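You operate a simulated robot arm through the tools that you are given. There is no shell and no other tool. Be economical: measure what you need, move in short steps, check, and stop when the job is done.

You run a simulated two-armed robot. Do the job below in one go: nothing can be reset, and whatever is moved stays where it is left.

## Task
Change the trough's dirty water for the short jug's clean water.
Fine: spray tap off; let it run empty by the trough tap and shut the tap; pour all of the jug and put it back. Set down upright: short jug.
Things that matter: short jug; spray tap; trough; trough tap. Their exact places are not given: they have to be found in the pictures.

Only the result counts: the job must be done as asked and must still hold three seconds after the hand-in. Knocking over, shifting, dropping, spilling or breaking anything else fails it.

## Robot
Two 7-joint arms with fingered hands on one trunk, on a base that drives. Base frame: it is fixed to the floor where the robot stands at the start and does not move with it; the origin is under the middle of the robot, x ahead of it, y to its left, z up. Lengths are in m, angles in degrees, forces in N, time in s.
The left shoulder is at the start at [0.06, 0.138, 0.872], the right one opposite. With the tool pointing down near the work surface each hand reaches from about 0.38 to 0.92 m from the robot's upright axis, wherever it stands, measured 20 degrees to its own side. Places, roughly: spray tap [0.6, 0, 0.9]; trough [0.7, 0.2, 0.9]; trough tap [1, 0.4, 0.9]. Payload 4 kg a hand.
The TCP of each hand is the grasp point between the finger pads, 0.036 m short of the fingertips. In the tool frame z runs along the fingers and y along their closing line. Largest opening 0.12 m; the body of the gripper starts 0.042 m behind the TCP. The gripper is a hand of 5 fingers: y runs from the thumb to the fingers, the wrist lies at [-0.015, -0.109, -0.2] in the tool frame, and closing takes about 1.5 s.
Orientation is that of the tool frame in the base frame, as a unit quaternion [w, x, y, z]. With the fingers straight down and the wrist toward the robot, the tool's x, y and z point along [0, 1, 0], [1, 0, 0] and [0, 0, -1] of the base frame.

## Interface
- The arms move only by the tool step_arm. It takes "left_commands", "right_commands" or both (then of equal length, played together; a hand with none holds still); each is a list of rows, each a list of 7 numbers: the shift along the tool's x, y, z in m, then the turn, a rotation vector about the tool's x, y, z in degrees, then the gripper command, from -1 (fully open) to 1 (shut), values between in proportion. In form: [[tx, ty, tz, ax, ay, az, fingers], ...]. A call has 1 to 8 rows; each row shifts and turns the commanded pose from where the row before left it, along the tool's axes as they then stand. Rows are played at 5 a second. More than 0.05 m and 8.6 degrees between two rows, or a gripper value outside its range, and nothing of the call is played. A pose out of reach is approached as far as the arm can. The call stops where the force on the tool passes 90 N (or 10 N more than at its start, if that is more) or the arm is blocked; 0.2 s more then pass. The fingers move at their own pace (about 0.153 m/s each) and stop on an object; they squeeze with about 26 N. The grip force told is the motor's: it shows also when the fingers shut on nothing. Time passes only in rows, and 0.2 s behind the last, so rows that do not move let the fingers close. It gives the time, the measured TCP pose, the force on the tool (base axes), the opening and the grip force at its end, in the units of the frame above (readings bear some noise), with the torque about the TCP (base axes, N m) and any sound that the robot's microphone picked up, and new pictures: "show" is both (left out), scene, wrist or none (wrist: the cameras of the hands that moved).
- Cameras (640 x 400 px; columns grow to the right, rows downward): "scene" is now at [0.0498, 0.0344, 1.5211]; the picture's right is [0.41, -0.91, 0.00], its down [-0.50, -0.23, -0.84] and it looks along [0.76, 0.34, -0.55] (base axes); focal length 287 px, centre (320, 200). "left" rides on the left gripper at [-0.069, -0.079, -0.131] in its tool frame; the picture's right is [-0.79, -0.29, 0.55], its down [0.55, -0.73, 0.40] and it looks along [0.29, 0.61, 0.74] (tool axes); focal length 222 px, centre (320, 200). "right" rides on the right gripper at [0.069, -0.079, -0.131] in its tool frame; the picture's right is [-0.79, 0.29, -0.55], its down [-0.55, -0.73, 0.40] and it looks along [-0.29, 0.61, 0.74] (tool axes); focal length 222 px, centre (320, 200).
- slide_trunk(by): slides the trunk up (or, below 0, down) by that many m; the arms and the scene camera ride with it, the base frame stays. It gives what a move gives, with no picture.
- base_move(legs): drives the robot by 1 to 6 legs, each [ahead, left, turn to the left] in m, m and degrees, along the robot's own axes; the way and the turn of a leg run together, so that a leg with both is an arc; at most 1.5 m and 180 degrees a leg. The arms and the cameras ride along, it lands a little off, and it stops where it bumps. It gives what a move gives, and a new picture of the scene camera.
- hand_shape(shape, hand): the hand has 5 fingers and takes this shape, open, in about a second: jaw (thumb against the fingers, like two jaws); tri (thumb and two fingers); tip (a fingertip pinch); poke (one finger out to press); point (the index stretched); flat (the hand flat); cup (the hand cupped); fist (a fist). The gripper value then closes the fingers along that shape, each until it touches; the sizes above hold for jaw. It gives what a move gives, with no picture.
- head_to(pan, tilt): turns the head with the scene camera to pan (to the left, within 86 degrees either way) and tilt (down, from -29 to 69), counted from straight ahead of the robot. It gives what a move gives, and a new picture of the scene camera.
- locate(camera, pixels): for up to 12 pixels [column, row] of the newest picture of that camera ("zoom" is the newest enlarged one), the place [x, y, z] in the base frame of the surface seen there, good to about 0.002 m. The clock stands still meanwhile.
- zoom(camera, box): a new picture of the part [left, top, right, bottom] of that camera's present view, enlarged. The clock stands still meanwhile.
- close_job(): hands the job in; it is judged then, once.

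Go step by step. Measure first, check grasps and placings, and put right what went wrong. The budget is 80 turns and 260 pictures, counting those below and the enlarged ones. Unless the task says otherwise, let go and move clear before handing in.

The tools are called after ">>>" as a command line: name --argument value ..., lists and objects as JSON in quotes. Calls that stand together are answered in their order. step_arm: Moves the arms, as the interface text tells. Its arguments: {"type":"object","properties":{"left_commands":{"type":"array","items":{"type":"array","items":{"type":"number"}}},"right_commands":{"type":"array","items":{"type":"array","items":{"type":"number"}}},"show":{"type":"string","enum":["both","scene","wrist","none"]}},"required":[]} The other tools are called the same way: slide_trunk (by) slides the trunk up or down; hand_shape (shape, hand) gives the hand a shape; base_move (legs) drives the base; head_to (pan, tilt) turns the head that bears the scene camera; locate (camera, pixels) gives the place of the surface under pixels of a picture; zoom (camera, box) takes an enlarged picture of a part of a camera's view; close_job () hands the job in.

At the start:

```text
clock: 0.0
left_tool_pos: [0.3027, 0.4186, 1.2433]
left_tool_rot: [0.0, 0.708, 0.707, 0.0]
left_force: [0.3, 0.9, 0.5]
left_moment: [0.02, 0.02, 0.0]
left_grip_width: 0.1199
left_finger_force: 0.1
left_shape: jaw
right_tool_pos: [0.485, 0.0563, 1.2878]
right_tool_rot: [0.0, 0.707, 0.707, 0.001]
right_force: [-0.3, 0.4, 0.1]
right_moment: [0.03, -0.01, -0.01]
right_grip_width: 0.12
right_finger_force: 0.1
right_shape: jaw
trunk travel left (down, up): [-0.45, 0.14]
robot x, y, heading: [-0.0003, 0.0016, -0.1]
head pan, tilt: [24.3, 33.3]
```

scene: 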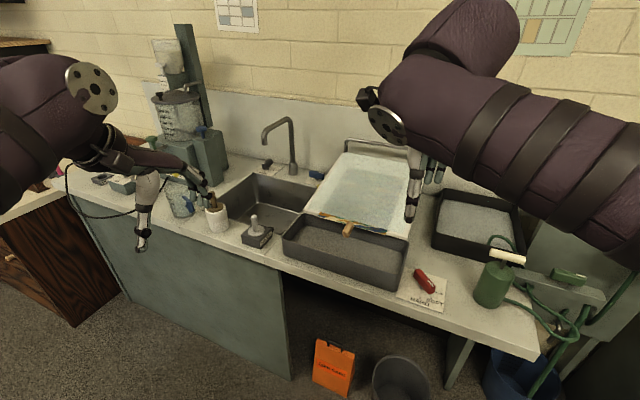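
right: 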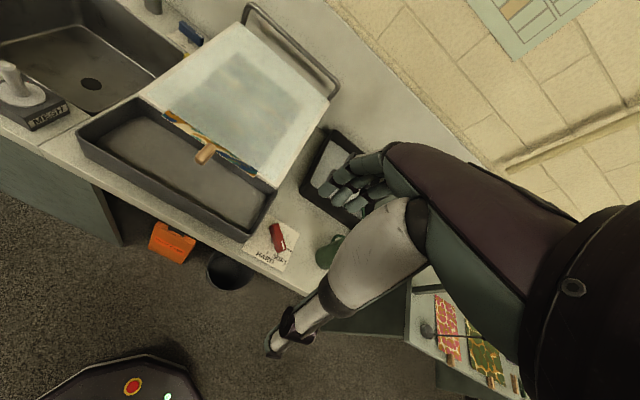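
left: 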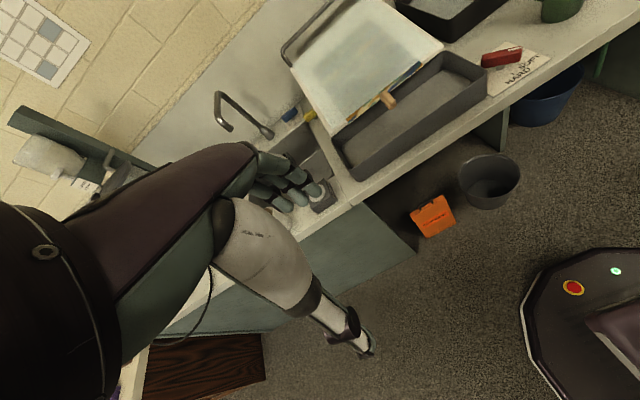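

The picture shows a counter with a sink, a sloped board over trays, and a green spray item at about (495,285). I'll zoom in to identify the things.

>>> zoom --camera "scene" --box '[220, 120, 420, 300]'

>>> zoom --camera "scene" --box '[400, 160, 640, 400]'

>>> zoom --camera "scene" --box '[60, 20, 260, 260]'

```text
2.22 times, centred on (320, 210) of scene
```

zoom: 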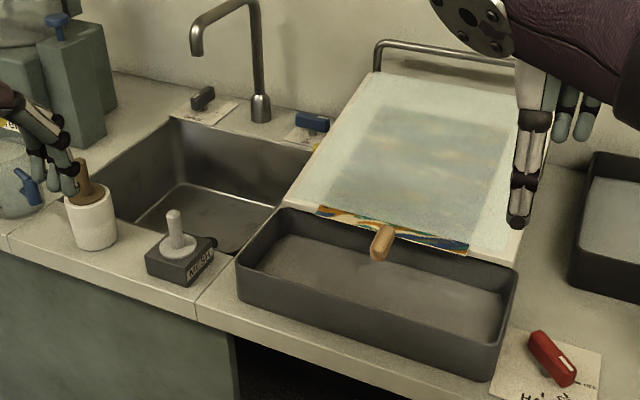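

```text
1.67 times, centred on (520, 280) of scene
```

zoom: 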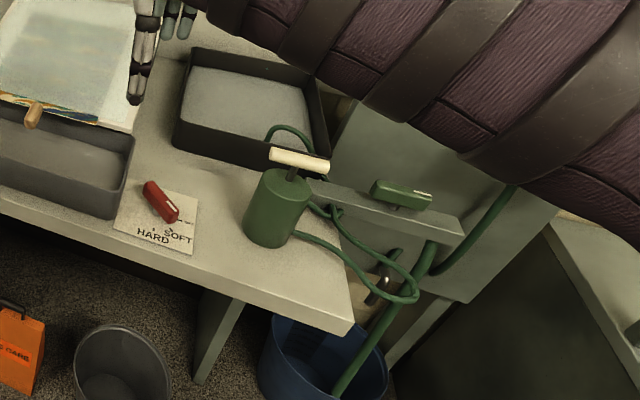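

```text
1.67 times, centred on (160, 140) of scene
```

zoom: 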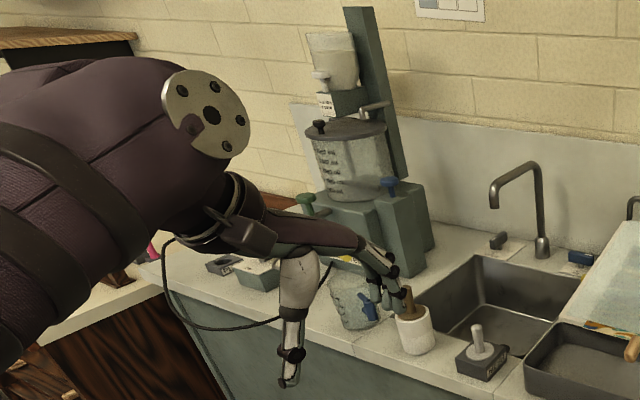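

I'll locate the red and blue levers, the trough and the jugs.

>>> locate --camera "scene" --pixels '[[425, 280], [317, 175], [345, 260], [268, 164], [255, 228], [215, 215], [180, 200], [500, 280], [478, 220], [295, 170], [375, 145], [285, 242]]'

>>> zoom --camera "scene" --box '[390, 255, 460, 315]'

>>> zoom --camera "scene" --box '[250, 140, 350, 210]'

>>> zoom --camera "scene" --box '[80, 160, 240, 260]'

```text
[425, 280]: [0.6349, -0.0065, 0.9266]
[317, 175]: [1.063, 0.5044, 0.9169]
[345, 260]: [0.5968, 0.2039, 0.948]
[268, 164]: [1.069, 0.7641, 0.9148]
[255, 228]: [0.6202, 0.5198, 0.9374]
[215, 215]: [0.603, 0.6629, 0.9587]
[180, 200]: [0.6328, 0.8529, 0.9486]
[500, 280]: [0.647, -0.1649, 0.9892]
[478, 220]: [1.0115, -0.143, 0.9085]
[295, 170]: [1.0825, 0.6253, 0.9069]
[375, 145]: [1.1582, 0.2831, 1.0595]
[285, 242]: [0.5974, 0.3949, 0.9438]
```

```text
6.67 times, centred on (425, 285) of scene
```

zoom: 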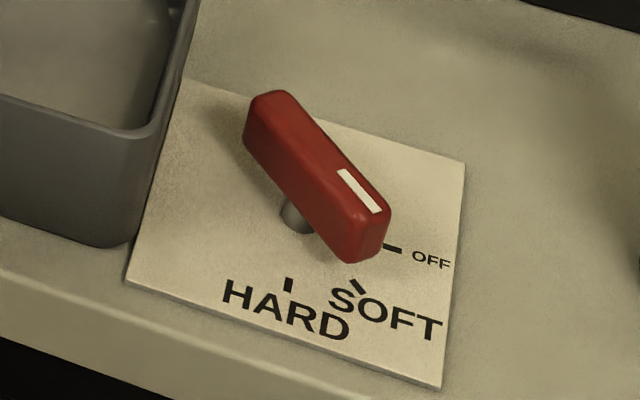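

```text
5.71 times, centred on (300, 175) of scene
```

zoom: 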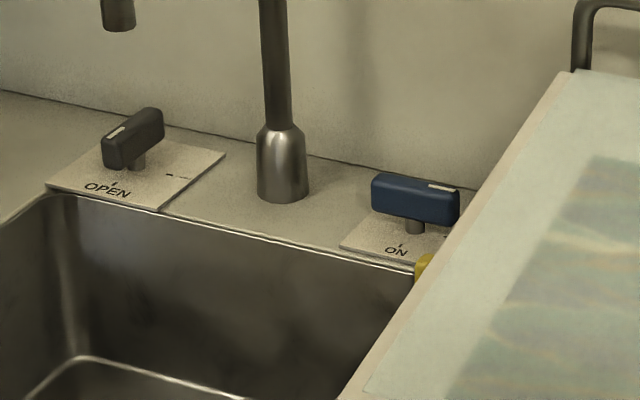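

```text
4.00 times, centred on (160, 210) of scene
```

zoom: 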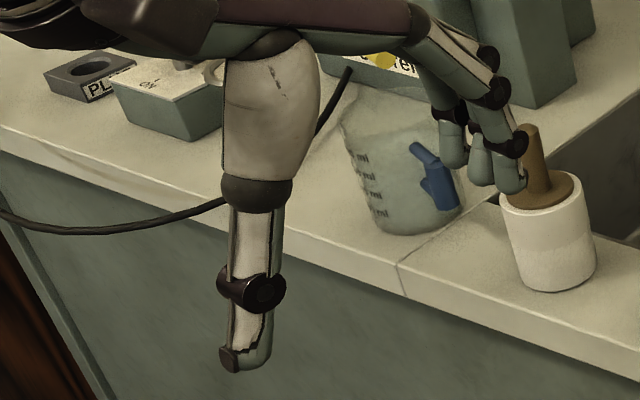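

>>> zoom --camera "left" --box '[190, 0, 550, 225]'

>>> locate --camera "left" --pixels '[[310, 115], [289, 114], [360, 60], [380, 20], [415, 60], [350, 110], [390, 100], [420, 120], [340, 130], [300, 90], [316, 150], [265, 130]]'

>>> zoom --camera "right" --box '[70, 0, 390, 240]'

```text
1.78 times, centred on (370, 112) of left
```

zoom: 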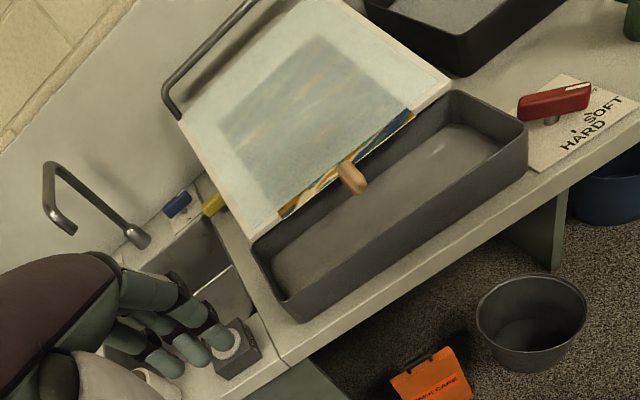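

```text
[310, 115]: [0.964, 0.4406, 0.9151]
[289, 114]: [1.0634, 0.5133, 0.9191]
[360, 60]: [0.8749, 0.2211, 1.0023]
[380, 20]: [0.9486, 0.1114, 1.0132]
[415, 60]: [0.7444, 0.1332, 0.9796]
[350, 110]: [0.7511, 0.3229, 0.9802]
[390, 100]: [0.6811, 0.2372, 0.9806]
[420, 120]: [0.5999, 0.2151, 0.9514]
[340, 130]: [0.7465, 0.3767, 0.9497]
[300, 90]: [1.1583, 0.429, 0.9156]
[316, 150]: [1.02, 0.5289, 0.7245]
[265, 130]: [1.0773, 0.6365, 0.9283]
```

```text
1.67 times, centred on (230, 120) of right
```

zoom: 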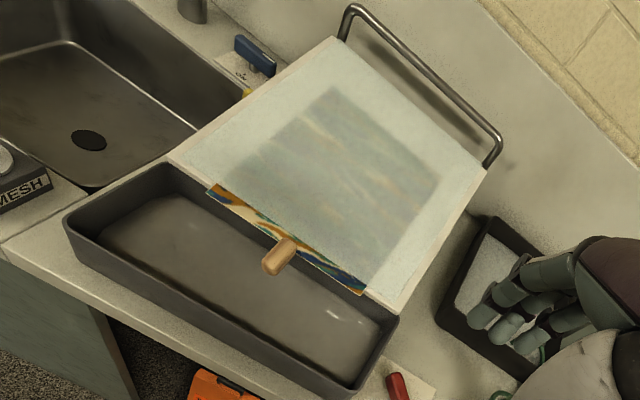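

The trough is the grey tray at (345,255), spray tap red at (425,280), trough tap probably the yellow handle near [0.96,0.44]. Now I look round for the jugs.

>>> head_to --pan 65 --tilt 30

>>> head_to --pan -50 --tilt 35

```text
clock: 1.1
left_tool_pos: [0.3035, 0.4189, 1.2447]
left_tool_rot: [0.0, 0.707, 0.707, 0.0]
left_force: [0.0, 0.2, 0.0]
left_moment: [-0.02, -0.01, 0.01]
left_grip_width: 0.1197
left_finger_force: 0.1
left_shape: jaw
right_tool_pos: [0.4852, 0.0557, 1.2878]
right_tool_rot: [0.0, 0.707, 0.707, -0.001]
right_force: [0.0, 0.2, -0.4]
right_moment: [0.0, 0.01, 0.03]
right_grip_width: 0.1196
right_finger_force: 0.1
right_shape: jaw
trunk travel left (down, up): [-0.45, 0.14]
robot x, y, heading: [0.0013, 0.0043, 0.2]
head pan, tilt: [65.0, 30.0]
```

scene: 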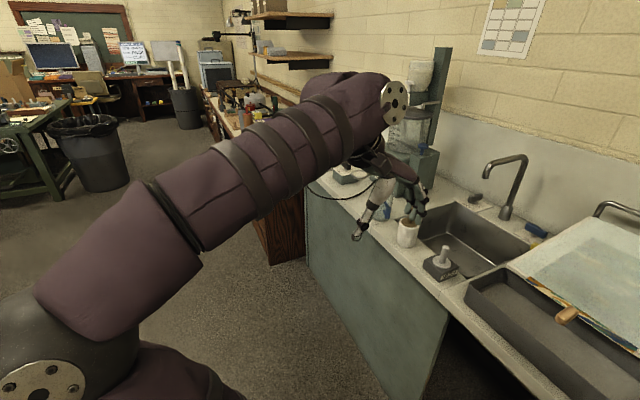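

```text
clock: 3.0
left_tool_pos: [0.3038, 0.419, 1.2431]
left_tool_rot: [0.0, 0.707, 0.707, 0.0]
left_force: [0.1, 0.1, 0.0]
left_moment: [0.02, 0.02, -0.03]
left_grip_width: 0.1196
left_finger_force: 0.1
left_shape: jaw
right_tool_pos: [0.4838, 0.0567, 1.2889]
right_tool_rot: [0.0, 0.707, 0.708, 0.0]
right_force: [-0.7, 0.1, 0.7]
right_moment: [-0.01, 0.01, -0.01]
right_grip_width: 0.1197
right_finger_force: 0.1
right_shape: jaw
trunk travel left (down, up): [-0.45, 0.14]
robot x, y, heading: [0.0002, 0.0022, -0.2]
head pan, tilt: [-50.0, 35.0]
```

scene: 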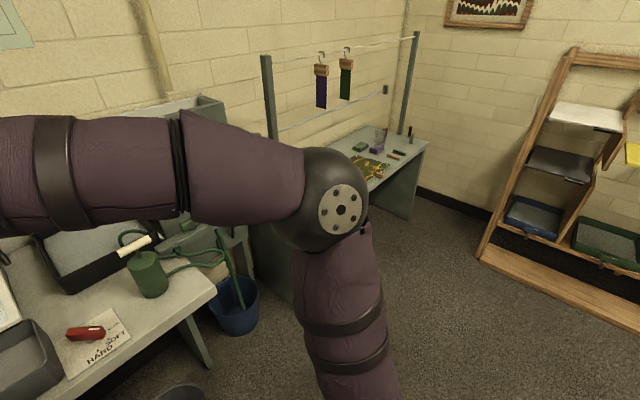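

>>> head_to --pan 5 --tilt 50

```text
clock: 4.2
left_tool_pos: [0.3025, 0.4184, 1.2449]
left_tool_rot: [0.0, 0.707, 0.707, 0.0]
left_force: [0.0, 0.4, -0.2]
left_moment: [-0.01, -0.01, -0.01]
left_grip_width: 0.1198
left_finger_force: 0.1
left_shape: jaw
right_tool_pos: [0.4849, 0.0575, 1.2875]
right_tool_rot: [0.001, 0.707, 0.707, 0.0]
right_force: [0.6, -0.7, -0.5]
right_moment: [-0.01, -0.01, -0.05]
right_grip_width: 0.1197
right_finger_force: 0.1
right_shape: jaw
trunk travel left (down, up): [-0.45, 0.14]
robot x, y, heading: [-0.0033, 0.0007, -0.3]
head pan, tilt: [5.0, 50.0]
```

scene: 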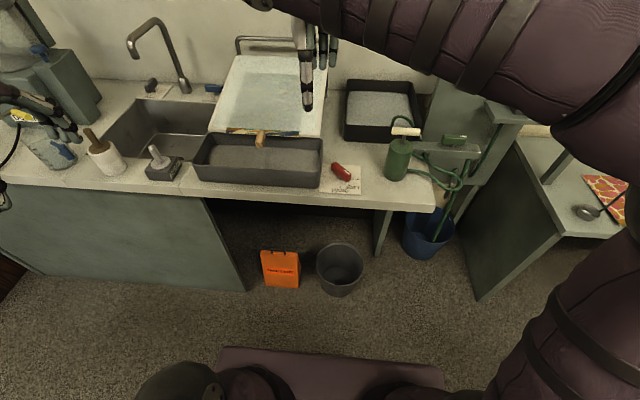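

>>> zoom --camera "scene" --box '[310, 145, 380, 200]'

>>> zoom --camera "scene" --box '[180, 80, 340, 200]'

>>> zoom --camera "scene" --box '[0, 60, 200, 200]'

>>> locate --camera "scene" --pixels '[[334, 167], [348, 178], [341, 172], [355, 188], [215, 160], [250, 155], [300, 165], [212, 145], [320, 155], [196, 180], [320, 186], [255, 170]]'

```text
7.27 times, centred on (345, 172) of scene
```

zoom: 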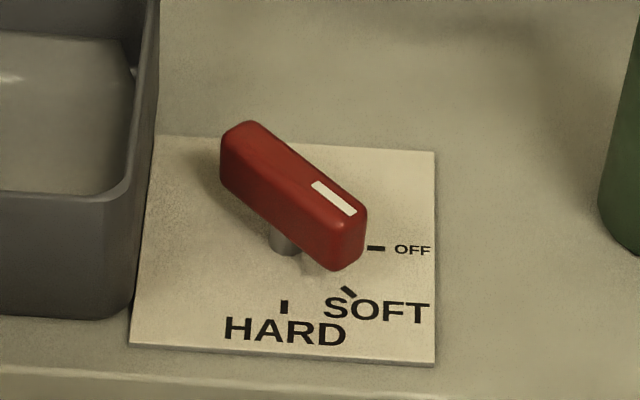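

```text
3.33 times, centred on (260, 140) of scene
```

zoom: 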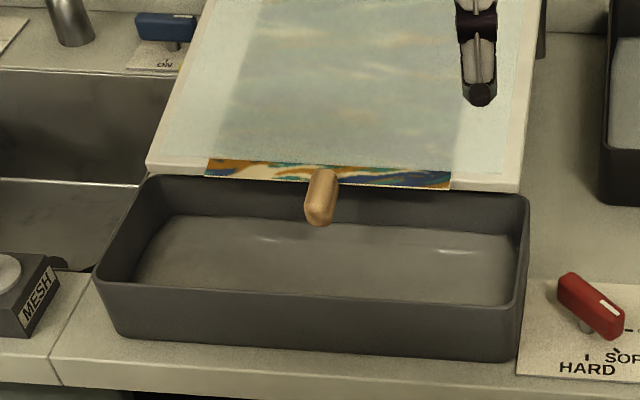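

```text
2.86 times, centred on (100, 130) of scene
```

zoom: 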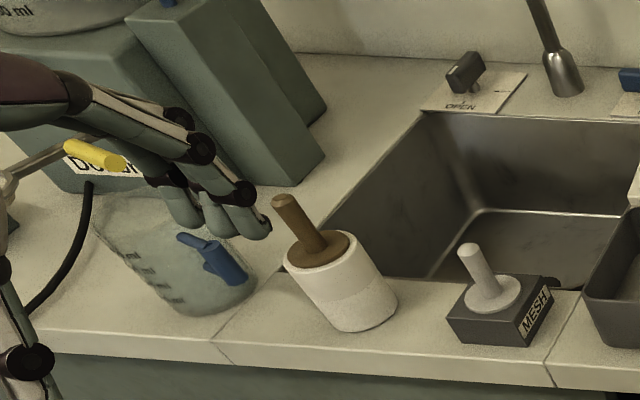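

```text
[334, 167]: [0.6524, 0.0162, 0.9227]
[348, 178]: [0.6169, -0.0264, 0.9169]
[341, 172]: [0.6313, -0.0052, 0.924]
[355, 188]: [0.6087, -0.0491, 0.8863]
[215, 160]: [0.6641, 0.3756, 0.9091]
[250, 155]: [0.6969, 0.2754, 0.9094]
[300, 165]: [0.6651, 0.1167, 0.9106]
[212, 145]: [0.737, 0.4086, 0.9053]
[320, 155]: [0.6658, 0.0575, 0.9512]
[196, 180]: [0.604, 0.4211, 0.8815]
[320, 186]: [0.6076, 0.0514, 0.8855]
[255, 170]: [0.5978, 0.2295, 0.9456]
```

Red handle points at SOFT, centre about [0.634,-0.005,0.92], bar along 48°; OFF is 45° anticlockwise. I bring the right hand above it.

>>> step_arm --right_commands '[[-0.008, 0.0187, 0.025, 0, 0, 0, -0.2], [-0.008, 0.0187, 0.025, 0, 0, 0, -0.2], [-0.008, 0.0187, 0.025, 0, 0, 0, -0.2], [-0.008, 0.0187, 0.025, 0, 0, 0, -0.2], [-0.008, 0.0187, 0.025, 0, 0, 0, -0.2], [-0.008, 0.0187, 0.025, 0, 0, 0, -0.2], [-0.008, 0.0187, 0.025, 0, 0, 0, -0.2], [-0.006, 0.018, 0.025, 0, 0, 0, -0.2]]' --show "none"

>>> step_arm --right_commands '[[0, 0, 0, 0, 0, 8.4, -0.2], [0, 0, 0, 0, 0, 8.4, -0.2], [0, 0, 0, 0, 0, 8.4, -0.2], [0, 0, 0, 0, 0, 8.4, -0.2], [0, 0, 0, 0, 0, 8.4, -0.2], [0, 0, 0, 0, 0, 0, -0.2], [0, 0, 0, 0, 0, 0, -0.2]]'

```text
clock: 6.0
left_tool_pos: [0.3046, 0.4184, 1.244]
left_tool_rot: [0.0, 0.707, 0.708, 0.0]
left_force: [0.2, -1.3, -0.2]
left_moment: [0.03, 0.01, 0.01]
left_grip_width: 0.1193
left_finger_force: 0.1
left_shape: jaw
right_tool_pos: [0.635, -0.0051, 1.0876]
right_tool_rot: [-0.001, 0.707, 0.707, 0.0]
right_force: [1.0, -0.1, -0.8]
right_moment: [-0.03, 0.02, -0.01]
right_grip_width: 0.0725
right_finger_force: 0.0
right_shape: jaw
trunk travel left (down, up): [-0.45, 0.14]
robot x, y, heading: [0.0018, 0.0015, -0.0]
head pan, tilt: [5.0, 50.0]
```

```text
clock: 7.7
left_tool_pos: [0.303, 0.4187, 1.2442]
left_tool_rot: [0.0, 0.707, 0.707, 0.001]
left_force: [0.5, -0.2, 0.1]
left_moment: [0.02, 0.01, 0.0]
left_grip_width: 0.1196
left_finger_force: 0.1
left_shape: jaw
right_tool_pos: [0.6327, -0.0061, 1.0874]
right_tool_rot: [-0.001, 0.913, 0.407, 0.0]
right_force: [0.0, 0.0, -0.3]
right_moment: [0.01, -0.01, 0.0]
right_grip_width: 0.0722
right_finger_force: 0.1
right_shape: jaw
trunk travel left (down, up): [-0.45, 0.14]
robot x, y, heading: [0.0012, 0.0002, -0.0]
head pan, tilt: [5.0, 50.0]
```

scene: 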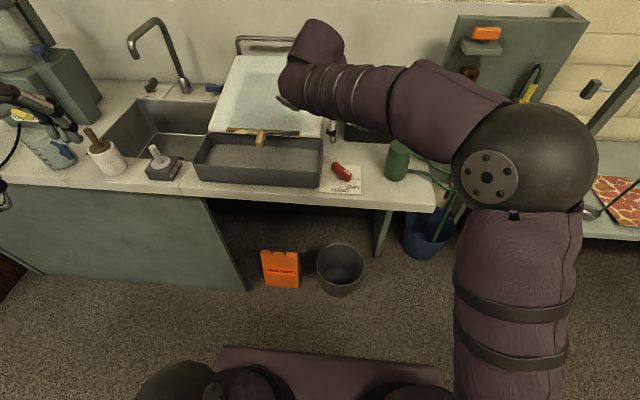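
right: 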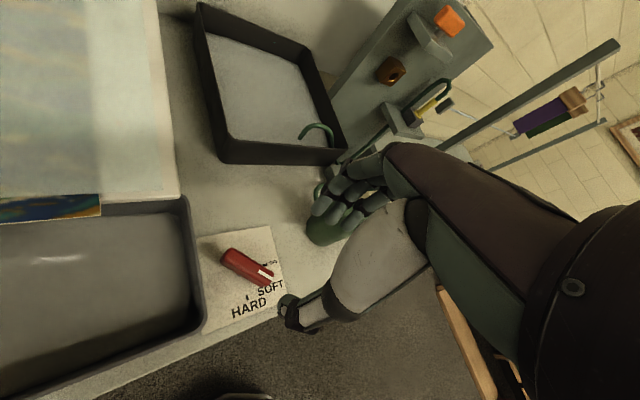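

>>> step_arm --right_commands '[[0, 0, 0.03, 0, 0, 0, -0.2], [0, 0, 0.03, 0, 0, 0, -0.2], [0, 0, 0.03, 0, 0, 0, -0.2], [0, 0, 0.025, 0, 0, 0, -0.2]]'

```text
clock: 8.7
left_tool_pos: [0.3028, 0.4186, 1.2449]
left_tool_rot: [-0.001, 0.707, 0.707, -0.001]
left_force: [-0.2, 0.8, -0.5]
left_moment: [0.04, 0.0, 0.0]
left_grip_width: 0.1199
left_finger_force: 0.0
left_shape: jaw
right_tool_pos: [0.6329, -0.0041, 0.9729]
right_tool_rot: [0.0, 0.913, 0.407, 0.0]
right_force: [0.0, 0.9, 0.0]
right_moment: [0.02, 0.01, -0.01]
right_grip_width: 0.0725
right_finger_force: 0.0
right_shape: jaw
trunk travel left (down, up): [-0.45, 0.14]
robot x, y, heading: [0.0037, -0.0014, 0.0]
head pan, tilt: [5.0, 50.0]
```

scene: 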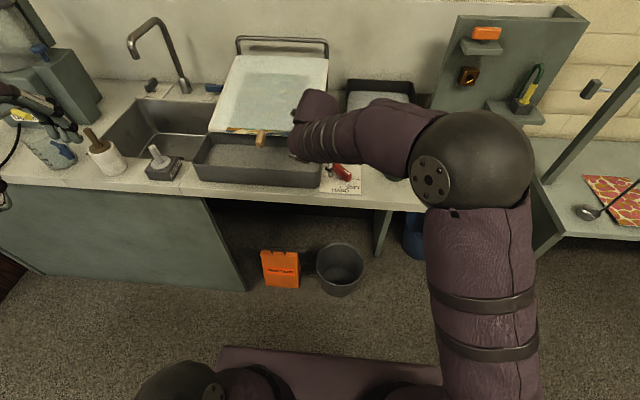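
right: 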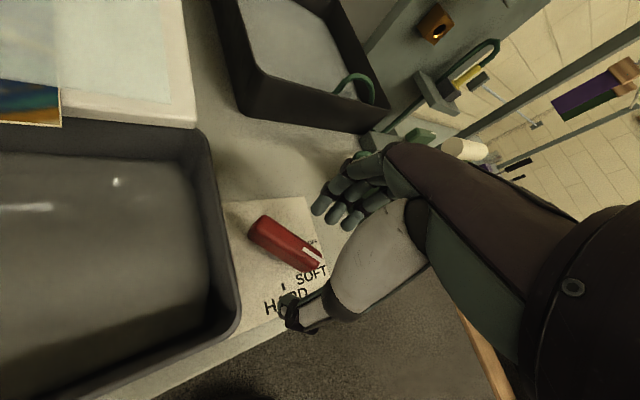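

>>> locate --camera "right" --pixels '[[258, 222], [313, 265], [285, 240], [272, 240], [305, 268], [262, 238], [318, 257]]'

>>> zoom --camera "right" --box '[220, 150, 400, 340]'

```text
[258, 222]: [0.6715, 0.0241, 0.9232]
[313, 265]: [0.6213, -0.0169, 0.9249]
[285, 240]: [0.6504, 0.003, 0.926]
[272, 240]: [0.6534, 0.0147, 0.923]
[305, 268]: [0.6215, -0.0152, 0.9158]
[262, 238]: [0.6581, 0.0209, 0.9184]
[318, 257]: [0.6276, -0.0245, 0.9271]
```

```text
2.11 times, centred on (310, 245) of right
```

zoom: 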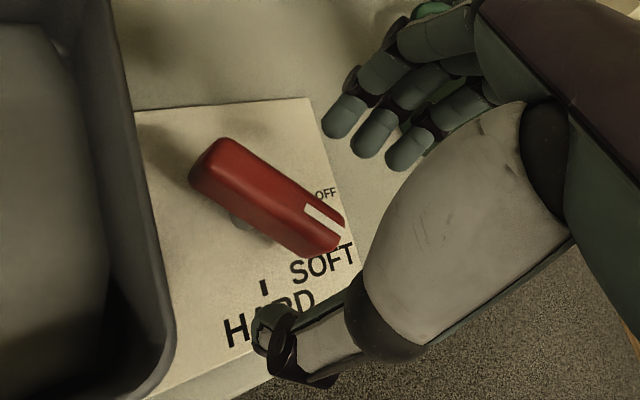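

Bar centre is [0.642,0.001], top 0.926. I shift 1 cm, descend and close.

>>> step_arm --right_commands '[[0.009, 0.004, 0, 0, 0, 1, -0.2], [0, 0, 0.022, 0, 0, 0, -0.2], [0, 0, 0.022, 0, 0, 0, -0.2], [0, 0, 0, 0, 0, 0, 1], [0, 0, 0, 0, 0, 0, 1], [0, 0, 0, 0, 0, 0, 1], [0, 0, 0, 0, 0, 0, 1]]' --show "wrist"

```text
clock: 10.2
left_tool_pos: [0.3025, 0.4185, 1.2438]
left_tool_rot: [0.001, 0.707, 0.707, -0.001]
left_force: [0.2, -0.3, 0.6]
left_moment: [0.0, 0.02, 0.02]
left_grip_width: 0.1198
left_finger_force: 0.0
left_shape: jaw
right_tool_pos: [0.6431, -0.0001, 0.929]
right_tool_rot: [0.0, 0.917, 0.399, 0.0]
right_force: [-1.2, 0.0, -2.4]
right_moment: [0.02, 0.06, 0.02]
right_grip_width: 0.015
right_finger_force: 25.7
right_shape: jaw
trunk travel left (down, up): [-0.45, 0.14]
robot x, y, heading: [-0.0017, -0.0005, 0.0]
head pan, tilt: [5.0, 50.0]
```

right: 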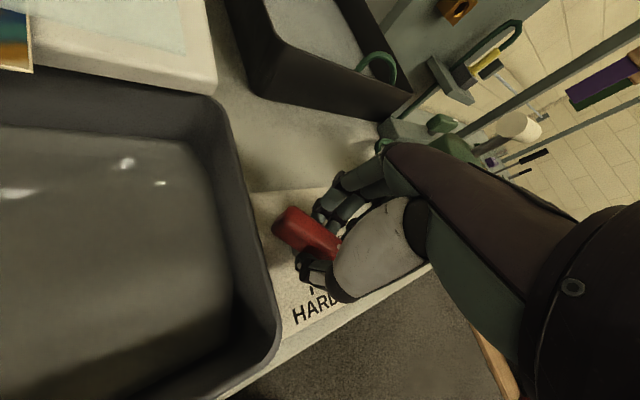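

Handle gripped at 0.015 m width. Turn 45° anticlockwise.

>>> step_arm --right_commands '[[0, 0, 0, 0, 0, -7.5, 1], [0, 0, 0, 0, 0, -7.5, 1], [0, 0, 0, 0, 0, -7.5, 1], [0, 0, 0, 0, 0, -7.5, 1], [0, 0, 0, 0, 0, -7.5, 1], [0, 0, 0, 0, 0, -7.5, 1], [0, 0, 0, 0, 0, 0, 1]]'

```text
clock: 11.8
left_tool_pos: [0.304, 0.418, 1.2447]
left_tool_rot: [0.0, 0.707, 0.707, -0.001]
left_force: [-0.3, -0.2, 0.5]
left_moment: [-0.01, 0.0, 0.06]
left_grip_width: 0.12
left_finger_force: 0.0
left_shape: jaw
right_tool_pos: [0.6428, -0.0034, 0.9287]
right_tool_rot: [0.0, 0.696, 0.718, 0.001]
right_force: [-6.8, -12.4, -2.6]
right_moment: [-0.3, 0.21, -0.09]
right_grip_width: 0.0144
right_finger_force: 26.5
right_shape: jaw
trunk travel left (down, up): [-0.45, 0.14]
robot x, y, heading: [0.0052, 0.0003, -0.2]
head pan, tilt: [5.0, 50.0]
```

scene: 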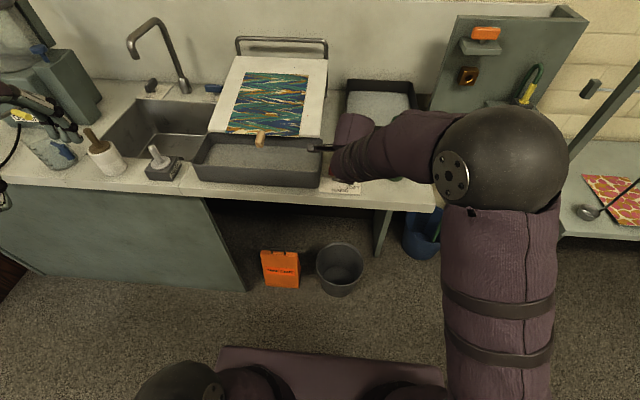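
right: 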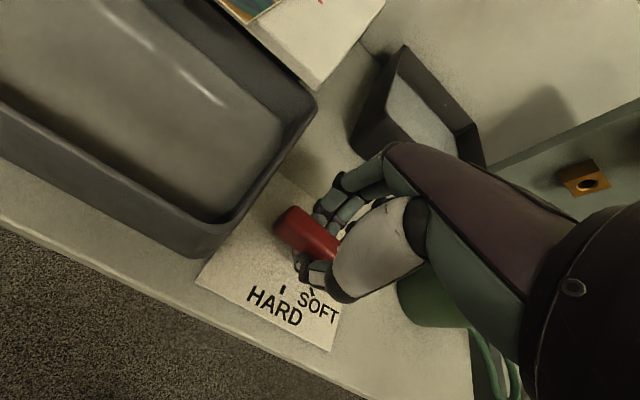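

The spray veil is gone, so the tap is off. Release and rise.

>>> step_arm --right_commands '[[0, 0, 0, 0, 0, 0, -0.2], [0, 0, 0, 0, 0, 0, -0.2], [0, 0, 0, 0, 0, 0, -0.2], [0, 0, -0.04, 0, 0, 0, -0.2], [0, 0, -0.05, 0, 0, 0, -0.2], [0, 0, -0.05, 0, 0, 0, -0.2], [0, -0.04, -0.04, 0, 0, 0, -0.2]]'

>>> zoom --camera "scene" --box '[180, 70, 380, 200]'

```text
refused: row 7 steps farther than a row can; nothing moved
```

```text
3.08 times, centred on (280, 135) of scene
```

zoom: 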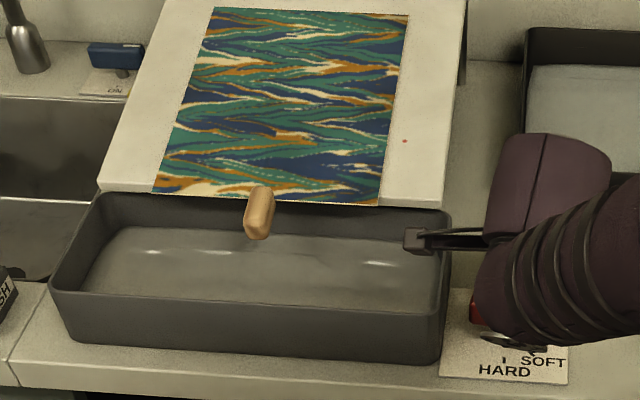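

>>> step_arm --right_commands '[[0, 0, 0, 0, 0, 0, -0.2], [0, 0, 0, 0, 0, 0, -0.2], [0, 0, 0, 0, 0, 0, -0.2], [0, 0, -0.04, 0, 0, 0, -0.2], [0, 0, -0.045, 0, 0, 0, -0.2], [0, 0, -0.045, 0, 0, 0, -0.2], [0, 0, -0.045, 0, 0, 0, -0.2], [-0.04, 0, -0.02, 0, 0, 0, -0.2]]' --show "wrist"

>>> head_to --pan 20 --tilt 35

>>> zoom --camera "scene" --box '[230, 120, 440, 260]'

```text
clock: 13.7
left_tool_pos: [0.3033, 0.417, 1.2444]
left_tool_rot: [0.001, 0.707, 0.707, 0.0]
left_force: [1.0, -0.3, 0.0]
left_moment: [0.01, 0.03, 0.01]
left_grip_width: 0.1196
left_finger_force: 0.0
left_shape: jaw
right_tool_pos: [0.6435, -0.0409, 1.1223]
right_tool_rot: [0.0, 0.695, 0.719, 0.001]
right_force: [0.5, 0.1, 0.1]
right_moment: [0.04, -0.02, 0.01]
right_grip_width: 0.0718
right_finger_force: 0.1
right_shape: jaw
trunk travel left (down, up): [-0.45, 0.14]
robot x, y, heading: [-0.0017, 0.0004, -0.1]
head pan, tilt: [5.0, 50.0]
```

right: 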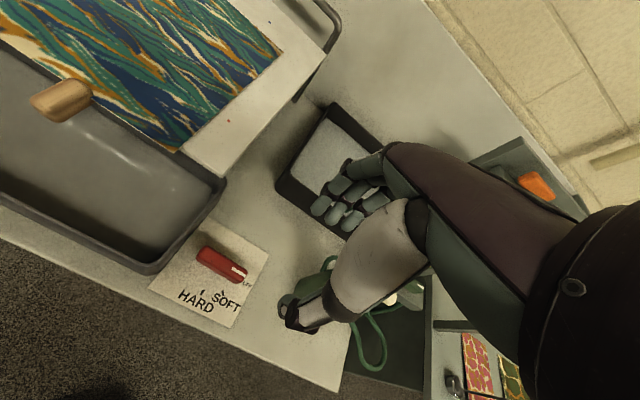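

```text
clock: 14.4
left_tool_pos: [0.3031, 0.4189, 1.2434]
left_tool_rot: [0.0, 0.707, 0.707, 0.0]
left_force: [-0.3, 0.8, -0.4]
left_moment: [0.01, -0.01, 0.01]
left_grip_width: 0.1197
left_finger_force: 0.1
left_shape: jaw
right_tool_pos: [0.6439, -0.0391, 1.1215]
right_tool_rot: [0.001, 0.695, 0.719, -0.001]
right_force: [-0.5, 0.1, 0.1]
right_moment: [-0.02, 0.02, 0.01]
right_grip_width: 0.0715
right_finger_force: 0.0
right_shape: jaw
trunk travel left (down, up): [-0.45, 0.14]
robot x, y, heading: [-0.0019, 0.0016, 0.0]
head pan, tilt: [20.0, 35.0]
```

scene: 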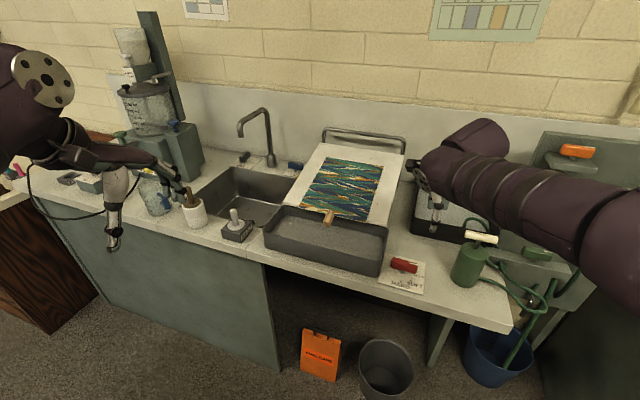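

```text
2.86 times, centred on (335, 190) of scene
```

zoom: 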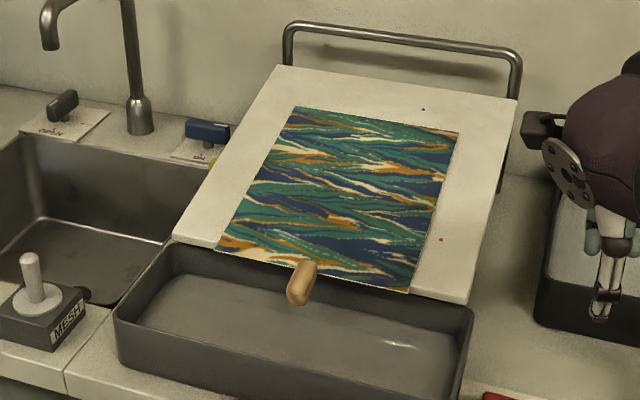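

Red handle now at OFF. Next I look at the yellow handle with the left wrist camera.

>>> step_arm --left_commands '[[0, 0.045, 0, 0, 0, 0, -1], [0, 0.045, 0, 0, 0, 0, -1], [0, 0.045, 0, 0, 0, 0, -1], [0, 0.045, 0, 0, 0, 0, -1], [0, 0.045, 0, 0, 0, 0, -1], [0, 0.045, 0, 0, 0, 0, -1], [0, 0.045, 0, 0, 0, 0, -1], [0, 0.04, 0, 0, 0, 0, -1]]'

>>> zoom --camera "scene" --box '[0, 110, 240, 260]'

```text
clock: 16.2
left_tool_pos: [0.6585, 0.4183, 1.2453]
left_tool_rot: [-0.001, 0.707, 0.707, -0.001]
left_force: [0.6, 0.0, 0.1]
left_moment: [-0.03, 0.02, 0.0]
left_grip_width: 0.1197
left_finger_force: 0.1
left_shape: jaw
right_tool_pos: [0.645, -0.0396, 1.1202]
right_tool_rot: [-0.001, 0.694, 0.72, 0.0]
right_force: [0.4, -0.1, -0.4]
right_moment: [0.02, 0.0, 0.01]
right_grip_width: 0.0718
right_finger_force: 0.0
right_shape: jaw
trunk travel left (down, up): [-0.45, 0.14]
robot x, y, heading: [0.0007, 0.0002, 0.0]
head pan, tilt: [20.0, 35.0]
```

scene: 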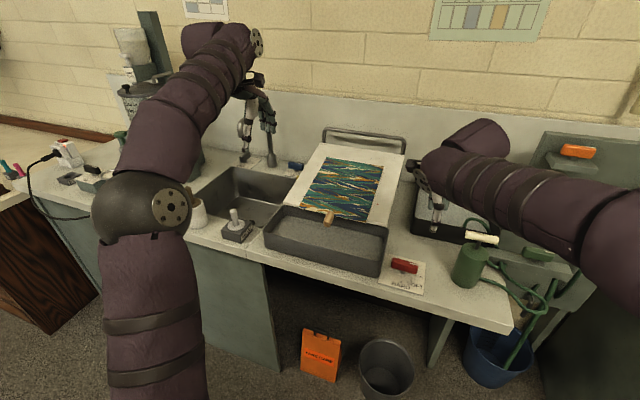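
left: 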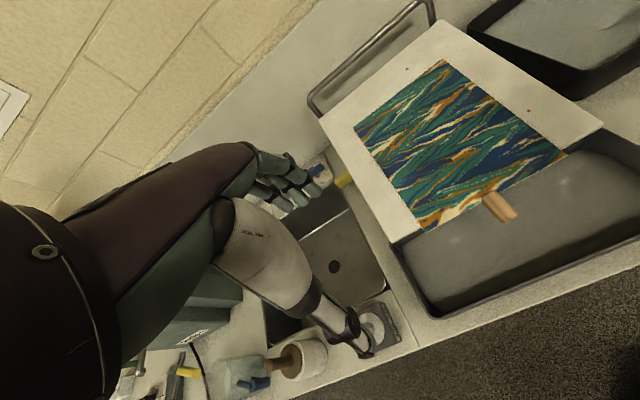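

```text
2.67 times, centred on (120, 185) of scene
```

zoom: 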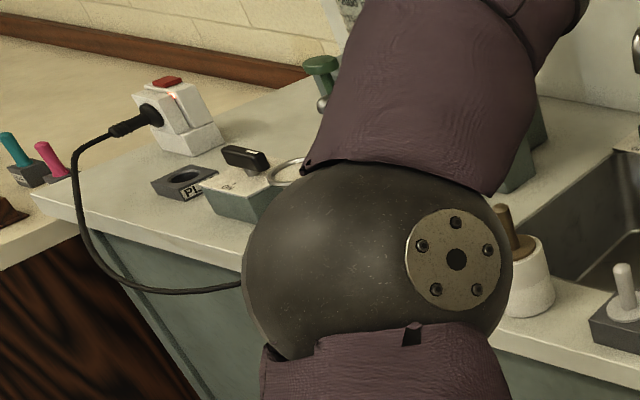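

>>> zoom --camera "left" --box '[290, 140, 400, 230]'

>>> zoom --camera "left" --box '[110, 300, 330, 400]'

>>> locate --camera "left" --pixels '[[344, 180], [340, 180], [350, 178], [360, 200], [395, 240], [250, 370], [185, 372], [332, 267], [325, 120], [440, 30]]'

```text
4.44 times, centred on (345, 185) of left
```

zoom: 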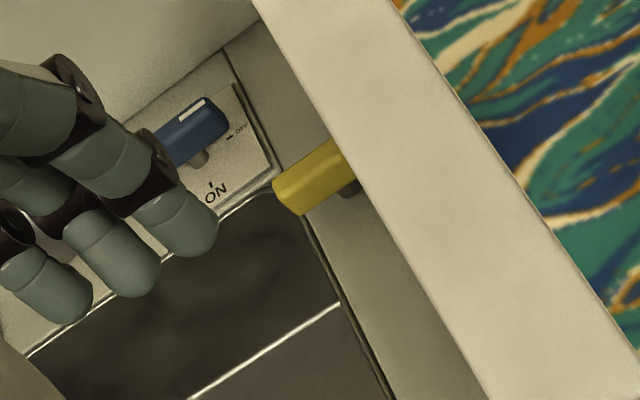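

```text
2.91 times, centred on (220, 350) of left
```

zoom: 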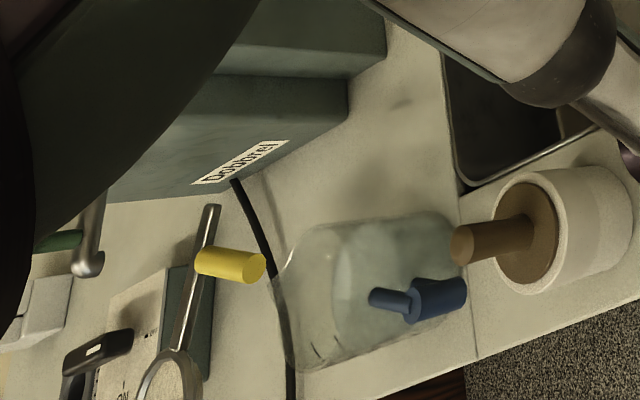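

```text
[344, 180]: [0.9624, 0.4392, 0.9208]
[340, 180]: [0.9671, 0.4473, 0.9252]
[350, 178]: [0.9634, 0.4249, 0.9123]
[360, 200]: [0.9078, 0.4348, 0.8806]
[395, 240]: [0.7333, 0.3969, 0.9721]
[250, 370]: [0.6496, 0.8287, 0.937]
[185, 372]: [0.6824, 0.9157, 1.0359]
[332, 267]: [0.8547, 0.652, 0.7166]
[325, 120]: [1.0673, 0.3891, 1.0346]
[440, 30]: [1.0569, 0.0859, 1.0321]
```

The trough tap is the yellow handle under the board's left edge at [0.965,0.43,0.92]. It's out of reach from here, so I check floor clearance for driving closer.

>>> head_to --pan 10 --tilt 68

>>> locate --camera "scene" --pixels '[[320, 300], [320, 340], [250, 250], [320, 200], [380, 200], [200, 200], [320, 120], [200, 120], [150, 130], [420, 120], [320, 370], [330, 150]]'

```text
clock: 17.2
left_tool_pos: [0.6565, 0.4175, 1.2448]
left_tool_rot: [0.0, 0.707, 0.707, 0.0]
left_force: [0.7, 0.1, -0.4]
left_moment: [-0.02, 0.02, 0.01]
left_grip_width: 0.1199
left_finger_force: 0.1
left_shape: jaw
right_tool_pos: [0.6443, -0.0394, 1.1227]
right_tool_rot: [0.0, 0.694, 0.72, 0.001]
right_force: [-0.1, -0.2, 0.2]
right_moment: [0.0, -0.05, 0.0]
right_grip_width: 0.0719
right_finger_force: 0.1
right_shape: jaw
trunk travel left (down, up): [-0.45, 0.14]
robot x, y, heading: [-0.0063, 0.0004, 0.1]
head pan, tilt: [10.0, 68.0]
```

scene: 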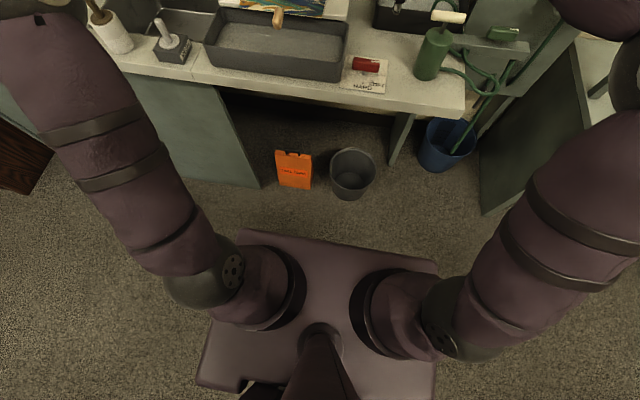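

```text
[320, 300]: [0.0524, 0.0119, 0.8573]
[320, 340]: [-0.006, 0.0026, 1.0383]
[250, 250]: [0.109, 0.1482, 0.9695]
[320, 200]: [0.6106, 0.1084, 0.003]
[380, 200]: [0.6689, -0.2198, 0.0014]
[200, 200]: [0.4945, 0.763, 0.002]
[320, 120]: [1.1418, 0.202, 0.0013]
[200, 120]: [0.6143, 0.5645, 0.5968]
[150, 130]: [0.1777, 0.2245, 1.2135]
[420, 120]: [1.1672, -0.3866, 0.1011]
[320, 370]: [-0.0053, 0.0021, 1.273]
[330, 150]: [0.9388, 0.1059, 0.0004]
```

>>> locate --camera "scene" --pixels '[[330, 243], [245, 235], [430, 262], [293, 188], [350, 197], [280, 155], [130, 80], [250, 178], [360, 90], [345, 150]]'

>>> locate --camera "left" --pixels '[[500, 380], [440, 320], [560, 340], [620, 290]]'

```text
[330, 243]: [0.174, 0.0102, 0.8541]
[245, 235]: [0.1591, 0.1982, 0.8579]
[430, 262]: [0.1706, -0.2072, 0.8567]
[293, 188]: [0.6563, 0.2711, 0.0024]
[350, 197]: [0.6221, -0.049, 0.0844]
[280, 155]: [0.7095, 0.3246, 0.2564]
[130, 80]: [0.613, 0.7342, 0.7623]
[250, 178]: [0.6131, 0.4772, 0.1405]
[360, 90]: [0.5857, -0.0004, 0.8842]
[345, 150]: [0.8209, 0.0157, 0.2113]
```

```text
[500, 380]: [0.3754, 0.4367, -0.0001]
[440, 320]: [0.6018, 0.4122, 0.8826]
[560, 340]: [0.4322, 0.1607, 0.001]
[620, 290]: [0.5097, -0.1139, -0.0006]
```

Counter front is at x=0.585, cabinet 0.613. I retract both hands, then drive ahead and to the left.

>>> step_arm --left_commands '[[-0.008, -0.038, -0.005, 0, 0, 0, -1], [-0.008, -0.038, -0.005, 0, 0, 0, -1], [-0.008, -0.038, -0.005, 0, 0, 0, -1], [-0.008, -0.038, -0.005, 0, 0, 0, -1], [-0.008, -0.038, -0.005, 0, 0, 0, -1], [-0.008, -0.038, -0.005, 0, 0, 0, -1], [-0.008, -0.038, -0.005, 0, 0, 0, -1], [-0.008, -0.038, -0.005, 0, 0, 0, -1]]' --right_commands '[[-0.01, -0.033, -0.018, 0, 0, 0, -0.2], [-0.01, -0.033, -0.018, 0, 0, 0, -0.2], [-0.01, -0.033, -0.018, 0, 0, 0, -0.2], [-0.01, -0.033, -0.018, 0, 0, 0, -0.2], [-0.01, -0.033, -0.018, 0, 0, 0, -0.2], [-0.01, -0.033, -0.018, 0, 0, 0, -0.2], [-0.01, -0.033, -0.018, 0, 0, 0, -0.2], [-0.01, -0.033, -0.018, 0, 0, 0, -0.2]]' --show "none"

>>> base_move --legs '[[0, 0.35, 0], [0.12, 0, 0]]'

>>> head_to --pan 0 --tilt 40

```text
clock: 19.0
left_tool_pos: [0.3517, 0.3563, 1.2838]
left_tool_rot: [0.001, 0.708, 0.706, 0.0]
left_force: [-1.1, -0.2, 0.0]
left_moment: [-0.04, -0.02, -0.02]
left_grip_width: 0.12
left_finger_force: 0.0
left_shape: jaw
right_tool_pos: [0.3807, -0.1318, 1.2683]
right_tool_rot: [0.002, 0.695, 0.719, 0.001]
right_force: [-0.3, 0.0, -0.3]
right_moment: [-0.04, -0.01, 0.05]
right_grip_width: 0.0718
right_finger_force: 0.0
right_shape: jaw
trunk travel left (down, up): [-0.45, 0.14]
robot x, y, heading: [-0.003, -0.0005, -0.1]
head pan, tilt: [10.0, 68.0]
```

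```text
clock: 22.1
left_tool_pos: [0.4726, 0.7054, 1.2832]
left_tool_rot: [-0.001, 0.707, 0.707, 0.0]
left_force: [-0.5, -0.6, 0.0]
left_moment: [0.01, 0.05, -0.01]
left_grip_width: 0.1197
left_finger_force: 0.0
left_shape: jaw
right_tool_pos: [0.5015, 0.2182, 1.2684]
right_tool_rot: [-0.001, 0.695, 0.719, -0.001]
right_force: [0.5, -0.5, -0.6]
right_moment: [0.04, 0.06, -0.02]
right_grip_width: 0.0718
right_finger_force: 0.1
right_shape: jaw
trunk travel left (down, up): [-0.45, 0.14]
robot x, y, heading: [0.1174, 0.3509, -0.1]
head pan, tilt: [10.0, 68.0]
```

scene: 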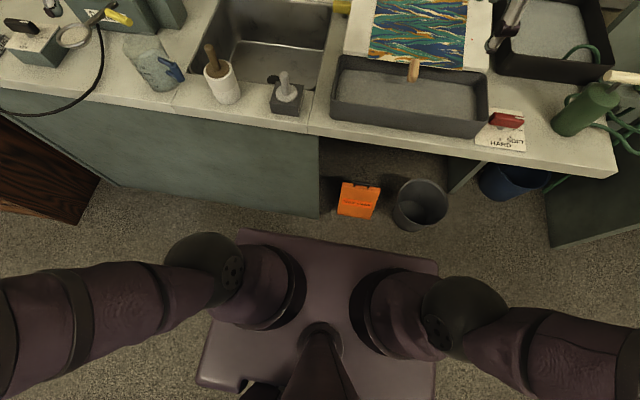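

```text
clock: 23.0
left_tool_pos: [0.4709, 0.7039, 1.2851]
left_tool_rot: [0.0, 0.708, 0.706, 0.0]
left_force: [-0.4, -0.2, -0.4]
left_moment: [-0.02, -0.04, -0.05]
left_grip_width: 0.1198
left_finger_force: 0.0
left_shape: jaw
right_tool_pos: [0.5009, 0.2183, 1.2677]
right_tool_rot: [0.0, 0.695, 0.719, 0.001]
right_force: [-0.2, -0.6, -0.2]
right_moment: [0.06, -0.04, -0.04]
right_grip_width: 0.0716
right_finger_force: 0.1
right_shape: jaw
trunk travel left (down, up): [-0.45, 0.14]
robot x, y, heading: [0.1196, 0.3469, 0.0]
head pan, tilt: [0.0, 40.0]
```

scene: 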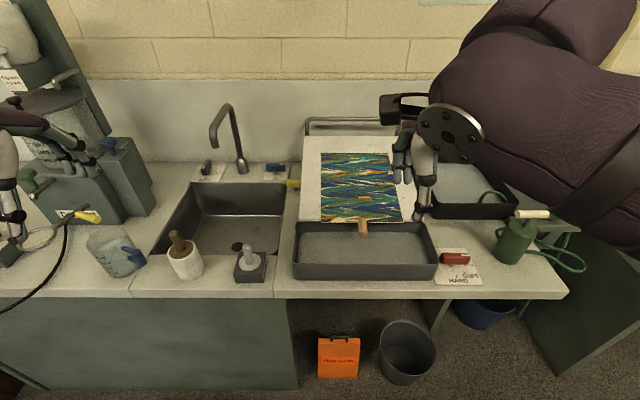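

>>> zoom --camera "scene" --box '[250, 140, 350, 220]'

>>> zoom --camera "scene" --box '[0, 80, 200, 300]'

>>> locate --camera "scene" --pixels '[[292, 184], [288, 183], [298, 184], [303, 175], [299, 210], [115, 250], [100, 235], [130, 240], [133, 257], [98, 255], [140, 275], [215, 110]]'

```text
5.00 times, centred on (300, 180) of scene
```

zoom: 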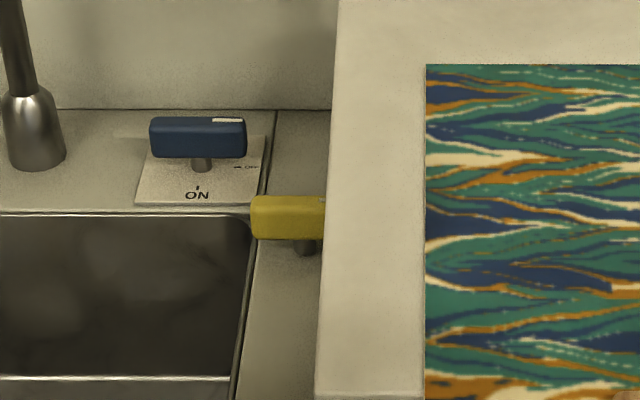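

```text
1.82 times, centred on (100, 190) of scene
```

zoom: 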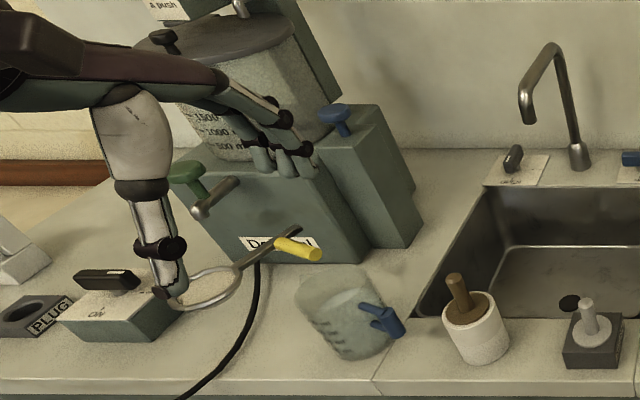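

```text
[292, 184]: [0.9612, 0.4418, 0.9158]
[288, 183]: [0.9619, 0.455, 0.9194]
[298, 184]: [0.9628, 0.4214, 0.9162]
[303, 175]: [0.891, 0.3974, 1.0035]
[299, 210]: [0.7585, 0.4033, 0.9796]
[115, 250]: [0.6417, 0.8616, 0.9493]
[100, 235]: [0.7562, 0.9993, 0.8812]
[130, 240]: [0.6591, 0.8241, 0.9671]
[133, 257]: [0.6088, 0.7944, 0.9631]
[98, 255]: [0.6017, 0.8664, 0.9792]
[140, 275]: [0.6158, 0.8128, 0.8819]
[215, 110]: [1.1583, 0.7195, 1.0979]
```

The yellow bar runs y 0.385–0.455 at x≈0.965, stem near [0.967,0.42], pointer to the right (closed). I'll push its free tail with a single finger, hand tilted left; first I shape the left hand and check it.

>>> hand_shape --hand "left" --shape "poke"

>>> step_arm --left_commands '[[0, 0, 0, 0, -8, 0, -1], [0, 0, 0, 0, -8, 0, -1], [0, 0, 0, 0, -8, 0, -1], [0, 0, 0, 0, -8, 0, -1], [0, 0, 0, 0, -8, 0, -1], [0, 0, 0, 0, 0, 0, -1]]'

>>> zoom --camera "left" --box '[200, 100, 440, 360]'

```text
clock: 23.9
left_tool_pos: [0.4703, 0.7046, 1.2835]
left_tool_rot: [0.0, 0.707, 0.707, 0.001]
left_force: [1.1, -0.3, -0.5]
left_moment: [-0.02, 0.0, -0.02]
left_grip_width: 0.0
left_finger_force: 0.2
left_shape: poke
right_tool_pos: [0.5016, 0.2177, 1.2679]
right_tool_rot: [0.0, 0.695, 0.719, 0.0]
right_force: [0.0, -0.5, -0.1]
right_moment: [0.0, 0.02, -0.01]
right_grip_width: 0.0716
right_finger_force: 0.1
right_shape: jaw
trunk travel left (down, up): [-0.45, 0.14]
robot x, y, heading: [0.1203, 0.3489, 0.0]
head pan, tilt: [0.0, 40.0]
```

```text
clock: 25.3
left_tool_pos: [0.4696, 0.7049, 1.2825]
left_tool_rot: [0.242, 0.665, 0.664, -0.242]
left_force: [-0.3, -0.1, 0.4]
left_moment: [0.01, 0.0, 0.0]
left_grip_width: 0.0
left_finger_force: 0.2
left_shape: poke
right_tool_pos: [0.4999, 0.2177, 1.2676]
right_tool_rot: [0.0, 0.695, 0.719, 0.0]
right_force: [0.6, -0.4, -0.1]
right_moment: [0.03, -0.03, 0.01]
right_grip_width: 0.0718
right_finger_force: 0.0
right_shape: jaw
trunk travel left (down, up): [-0.45, 0.14]
robot x, y, heading: [0.1199, 0.3522, -0.0]
head pan, tilt: [0.0, 40.0]
```

scene: 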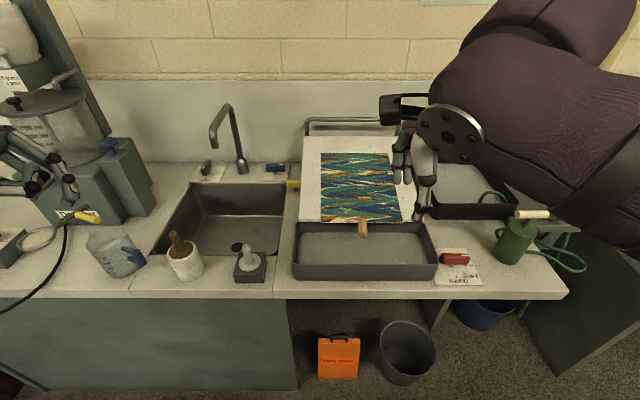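
left: 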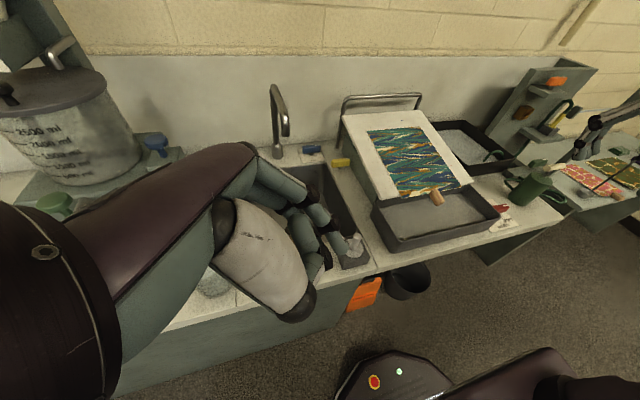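

```text
1.54 times, centred on (320, 230) of left
```

zoom: 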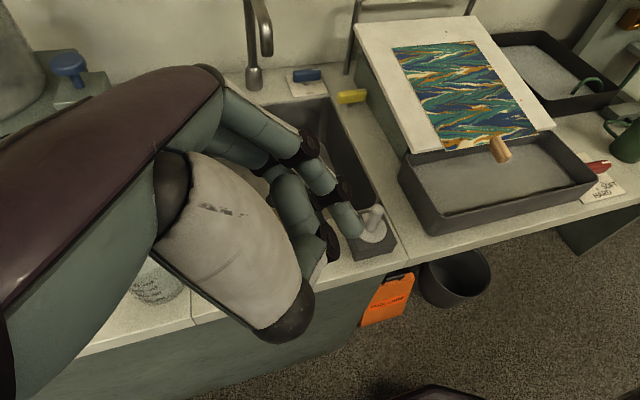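

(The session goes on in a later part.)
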